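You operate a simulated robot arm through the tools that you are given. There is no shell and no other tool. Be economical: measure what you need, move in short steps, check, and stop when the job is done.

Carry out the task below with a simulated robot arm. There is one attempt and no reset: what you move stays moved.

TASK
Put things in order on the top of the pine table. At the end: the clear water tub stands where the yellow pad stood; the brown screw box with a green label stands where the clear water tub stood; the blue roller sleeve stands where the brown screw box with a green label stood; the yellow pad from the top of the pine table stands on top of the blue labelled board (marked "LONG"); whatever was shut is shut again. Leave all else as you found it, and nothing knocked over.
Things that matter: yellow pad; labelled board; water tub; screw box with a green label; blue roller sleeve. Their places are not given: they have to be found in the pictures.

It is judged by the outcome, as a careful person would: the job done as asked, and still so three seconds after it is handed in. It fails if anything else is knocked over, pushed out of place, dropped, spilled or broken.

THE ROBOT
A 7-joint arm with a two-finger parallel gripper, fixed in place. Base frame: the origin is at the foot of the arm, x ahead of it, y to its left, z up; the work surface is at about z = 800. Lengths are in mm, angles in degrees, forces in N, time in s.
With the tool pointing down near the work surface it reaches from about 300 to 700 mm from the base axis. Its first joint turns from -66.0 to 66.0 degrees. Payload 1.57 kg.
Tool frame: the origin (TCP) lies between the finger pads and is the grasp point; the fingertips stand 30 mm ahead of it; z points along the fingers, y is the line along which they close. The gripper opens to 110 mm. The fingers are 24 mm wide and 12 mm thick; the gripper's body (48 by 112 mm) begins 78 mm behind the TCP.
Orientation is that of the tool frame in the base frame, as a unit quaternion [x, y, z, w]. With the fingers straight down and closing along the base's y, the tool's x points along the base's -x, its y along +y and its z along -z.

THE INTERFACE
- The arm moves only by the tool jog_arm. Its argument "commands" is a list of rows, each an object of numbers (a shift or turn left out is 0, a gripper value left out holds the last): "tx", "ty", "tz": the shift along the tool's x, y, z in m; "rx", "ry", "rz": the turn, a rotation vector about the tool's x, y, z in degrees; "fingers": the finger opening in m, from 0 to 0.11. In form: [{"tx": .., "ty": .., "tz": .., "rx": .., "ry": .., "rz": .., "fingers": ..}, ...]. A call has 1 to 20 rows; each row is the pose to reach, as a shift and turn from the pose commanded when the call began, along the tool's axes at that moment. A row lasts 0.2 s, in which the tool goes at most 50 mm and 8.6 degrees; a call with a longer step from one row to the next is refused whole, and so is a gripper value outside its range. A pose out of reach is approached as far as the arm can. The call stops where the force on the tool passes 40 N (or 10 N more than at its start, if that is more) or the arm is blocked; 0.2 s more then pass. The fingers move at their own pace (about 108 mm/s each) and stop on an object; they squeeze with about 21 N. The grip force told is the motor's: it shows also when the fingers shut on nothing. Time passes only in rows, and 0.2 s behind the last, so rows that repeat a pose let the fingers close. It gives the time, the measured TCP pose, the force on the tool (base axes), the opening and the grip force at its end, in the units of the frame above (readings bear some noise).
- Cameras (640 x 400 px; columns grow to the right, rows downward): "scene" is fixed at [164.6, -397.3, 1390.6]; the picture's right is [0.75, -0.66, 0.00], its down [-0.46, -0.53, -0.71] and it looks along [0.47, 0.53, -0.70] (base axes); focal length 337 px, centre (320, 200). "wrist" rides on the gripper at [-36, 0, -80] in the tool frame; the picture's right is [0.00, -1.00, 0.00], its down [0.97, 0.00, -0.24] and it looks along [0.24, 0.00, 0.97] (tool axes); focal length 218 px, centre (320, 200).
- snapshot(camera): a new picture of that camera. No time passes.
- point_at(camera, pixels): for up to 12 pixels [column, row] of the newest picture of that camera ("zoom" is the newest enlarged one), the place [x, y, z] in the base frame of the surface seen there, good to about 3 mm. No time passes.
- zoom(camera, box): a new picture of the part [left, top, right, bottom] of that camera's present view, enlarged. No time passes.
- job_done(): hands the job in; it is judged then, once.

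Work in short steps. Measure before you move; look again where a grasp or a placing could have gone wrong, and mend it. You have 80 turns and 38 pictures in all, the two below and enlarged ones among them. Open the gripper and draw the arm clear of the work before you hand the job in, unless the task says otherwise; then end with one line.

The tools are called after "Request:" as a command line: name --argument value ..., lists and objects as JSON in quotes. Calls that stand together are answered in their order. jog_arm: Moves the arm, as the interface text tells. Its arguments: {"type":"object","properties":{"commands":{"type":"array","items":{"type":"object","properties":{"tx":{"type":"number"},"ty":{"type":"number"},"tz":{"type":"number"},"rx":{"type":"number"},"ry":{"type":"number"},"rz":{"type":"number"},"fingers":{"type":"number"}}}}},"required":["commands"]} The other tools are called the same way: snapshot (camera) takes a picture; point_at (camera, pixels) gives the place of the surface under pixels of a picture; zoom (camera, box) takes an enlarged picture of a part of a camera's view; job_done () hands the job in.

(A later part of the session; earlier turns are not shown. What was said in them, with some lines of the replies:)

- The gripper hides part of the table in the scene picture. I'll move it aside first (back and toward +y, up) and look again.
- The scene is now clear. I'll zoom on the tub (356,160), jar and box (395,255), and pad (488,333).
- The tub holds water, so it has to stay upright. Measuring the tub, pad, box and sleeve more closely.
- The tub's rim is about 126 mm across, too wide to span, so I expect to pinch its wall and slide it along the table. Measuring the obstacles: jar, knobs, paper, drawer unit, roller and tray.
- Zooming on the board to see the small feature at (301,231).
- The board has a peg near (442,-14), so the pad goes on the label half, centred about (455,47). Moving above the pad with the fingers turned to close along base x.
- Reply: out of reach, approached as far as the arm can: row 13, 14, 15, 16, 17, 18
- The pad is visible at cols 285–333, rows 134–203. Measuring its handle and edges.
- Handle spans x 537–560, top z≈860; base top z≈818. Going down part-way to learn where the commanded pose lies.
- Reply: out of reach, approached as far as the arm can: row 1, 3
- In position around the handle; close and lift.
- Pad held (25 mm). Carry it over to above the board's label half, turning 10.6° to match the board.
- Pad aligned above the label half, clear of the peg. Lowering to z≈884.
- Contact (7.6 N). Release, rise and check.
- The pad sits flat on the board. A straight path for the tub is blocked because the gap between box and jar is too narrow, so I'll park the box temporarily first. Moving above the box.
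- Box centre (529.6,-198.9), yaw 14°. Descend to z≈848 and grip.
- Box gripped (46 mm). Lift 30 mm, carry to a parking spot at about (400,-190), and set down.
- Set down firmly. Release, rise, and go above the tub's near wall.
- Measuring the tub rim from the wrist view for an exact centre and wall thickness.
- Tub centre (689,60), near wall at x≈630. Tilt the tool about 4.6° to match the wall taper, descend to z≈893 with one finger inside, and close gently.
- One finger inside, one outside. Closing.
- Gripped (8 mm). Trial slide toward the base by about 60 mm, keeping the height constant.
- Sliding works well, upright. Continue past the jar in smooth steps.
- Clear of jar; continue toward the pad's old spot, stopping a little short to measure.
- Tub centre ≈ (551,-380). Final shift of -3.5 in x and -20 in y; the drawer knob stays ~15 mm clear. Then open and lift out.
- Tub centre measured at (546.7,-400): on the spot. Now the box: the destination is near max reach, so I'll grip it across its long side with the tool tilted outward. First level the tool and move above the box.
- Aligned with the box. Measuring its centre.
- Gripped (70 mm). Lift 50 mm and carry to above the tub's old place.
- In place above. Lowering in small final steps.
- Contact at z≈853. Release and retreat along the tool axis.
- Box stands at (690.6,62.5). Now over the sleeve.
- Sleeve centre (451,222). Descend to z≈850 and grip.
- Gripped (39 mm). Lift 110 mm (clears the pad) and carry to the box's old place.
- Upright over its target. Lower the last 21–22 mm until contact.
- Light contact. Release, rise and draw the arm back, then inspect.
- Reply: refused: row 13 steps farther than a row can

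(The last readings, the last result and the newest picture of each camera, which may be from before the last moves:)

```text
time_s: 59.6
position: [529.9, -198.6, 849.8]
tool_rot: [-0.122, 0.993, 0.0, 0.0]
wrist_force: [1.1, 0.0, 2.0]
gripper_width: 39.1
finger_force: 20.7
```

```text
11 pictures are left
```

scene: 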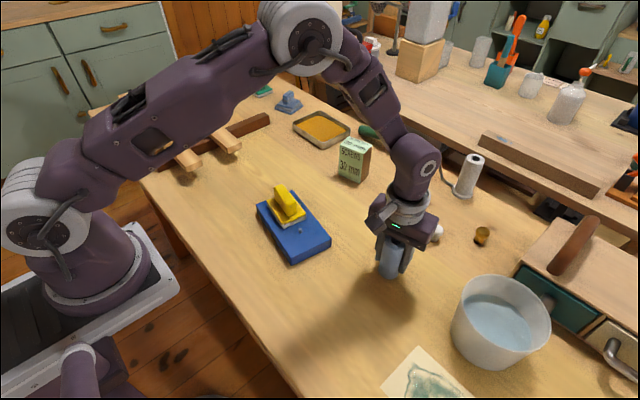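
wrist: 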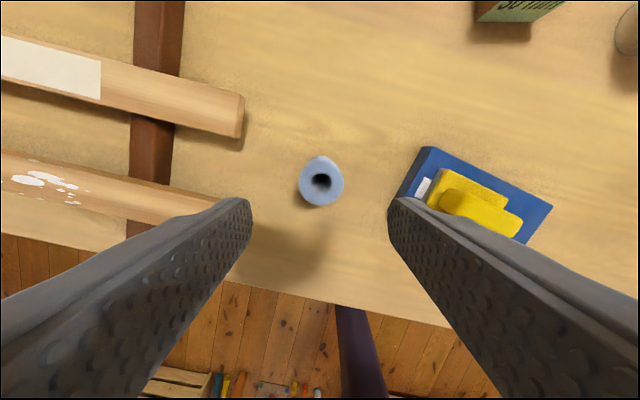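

A step was slightly too long; resending with a shorter one.

Request:
jog_arm --commands '[{"tz": 0.0003, "fingers": 0.05}, {"fingers": 0.07}, {"fingers": 0.07}, {"tz": -0.03}, {"tz": -0.075}, {"tz": -0.12}, {"tz": -0.165}, {"tz": -0.2}, {"tz": -0.23}, {"tx": 0.045, "tz": -0.23}, {"tx": 0.09, "tz": -0.23}, {"tx": 0.125, "ty": 0.025, "tz": -0.23}, {"tx": 0.14, "ty": 0.07, "tz": -0.23}, {"tx": 0.14, "ty": 0.115, "tz": -0.23}, {"tx": 0.14, "ty": 0.16, "tz": -0.23}, {"tx": 0.14, "ty": 0.205, "tz": -0.23}, {"tx": 0.14, "ty": 0.25, "tz": -0.23}, {"tx": 0.14, "ty": 0.295, "tz": -0.23}, {"tx": 0.14, "ty": 0.34, "tz": -0.23}, {"tx": 0.14, "ty": 0.34, "tz": -0.23}]'

Request:
snapshot --camera "scene"

```text
time_s: 63.8
position: [312.7, 98.2, 1079.7]
tool_rot: [-0.122, 0.992, 0.0, 0.0]
wrist_force: [0.1, -0.5, 0.0]
gripper_width: 70.1
finger_force: 0.1
```

```text
10 pictures are left
```

scene: 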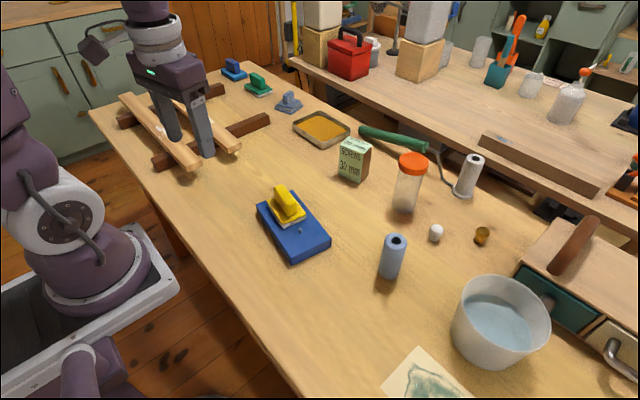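

All four items stand upright in their places, the other objects have not moved, and the arm is clear with the gripper open. Handing in.

Request:
job_done

```text
The job is handed in.
```

The job is handed in: the tub, screw box and sleeve each stand upright in their new places, and the yellow pad lies flat on the "LONG" board; nothing needed opening, and nothing else was moved.
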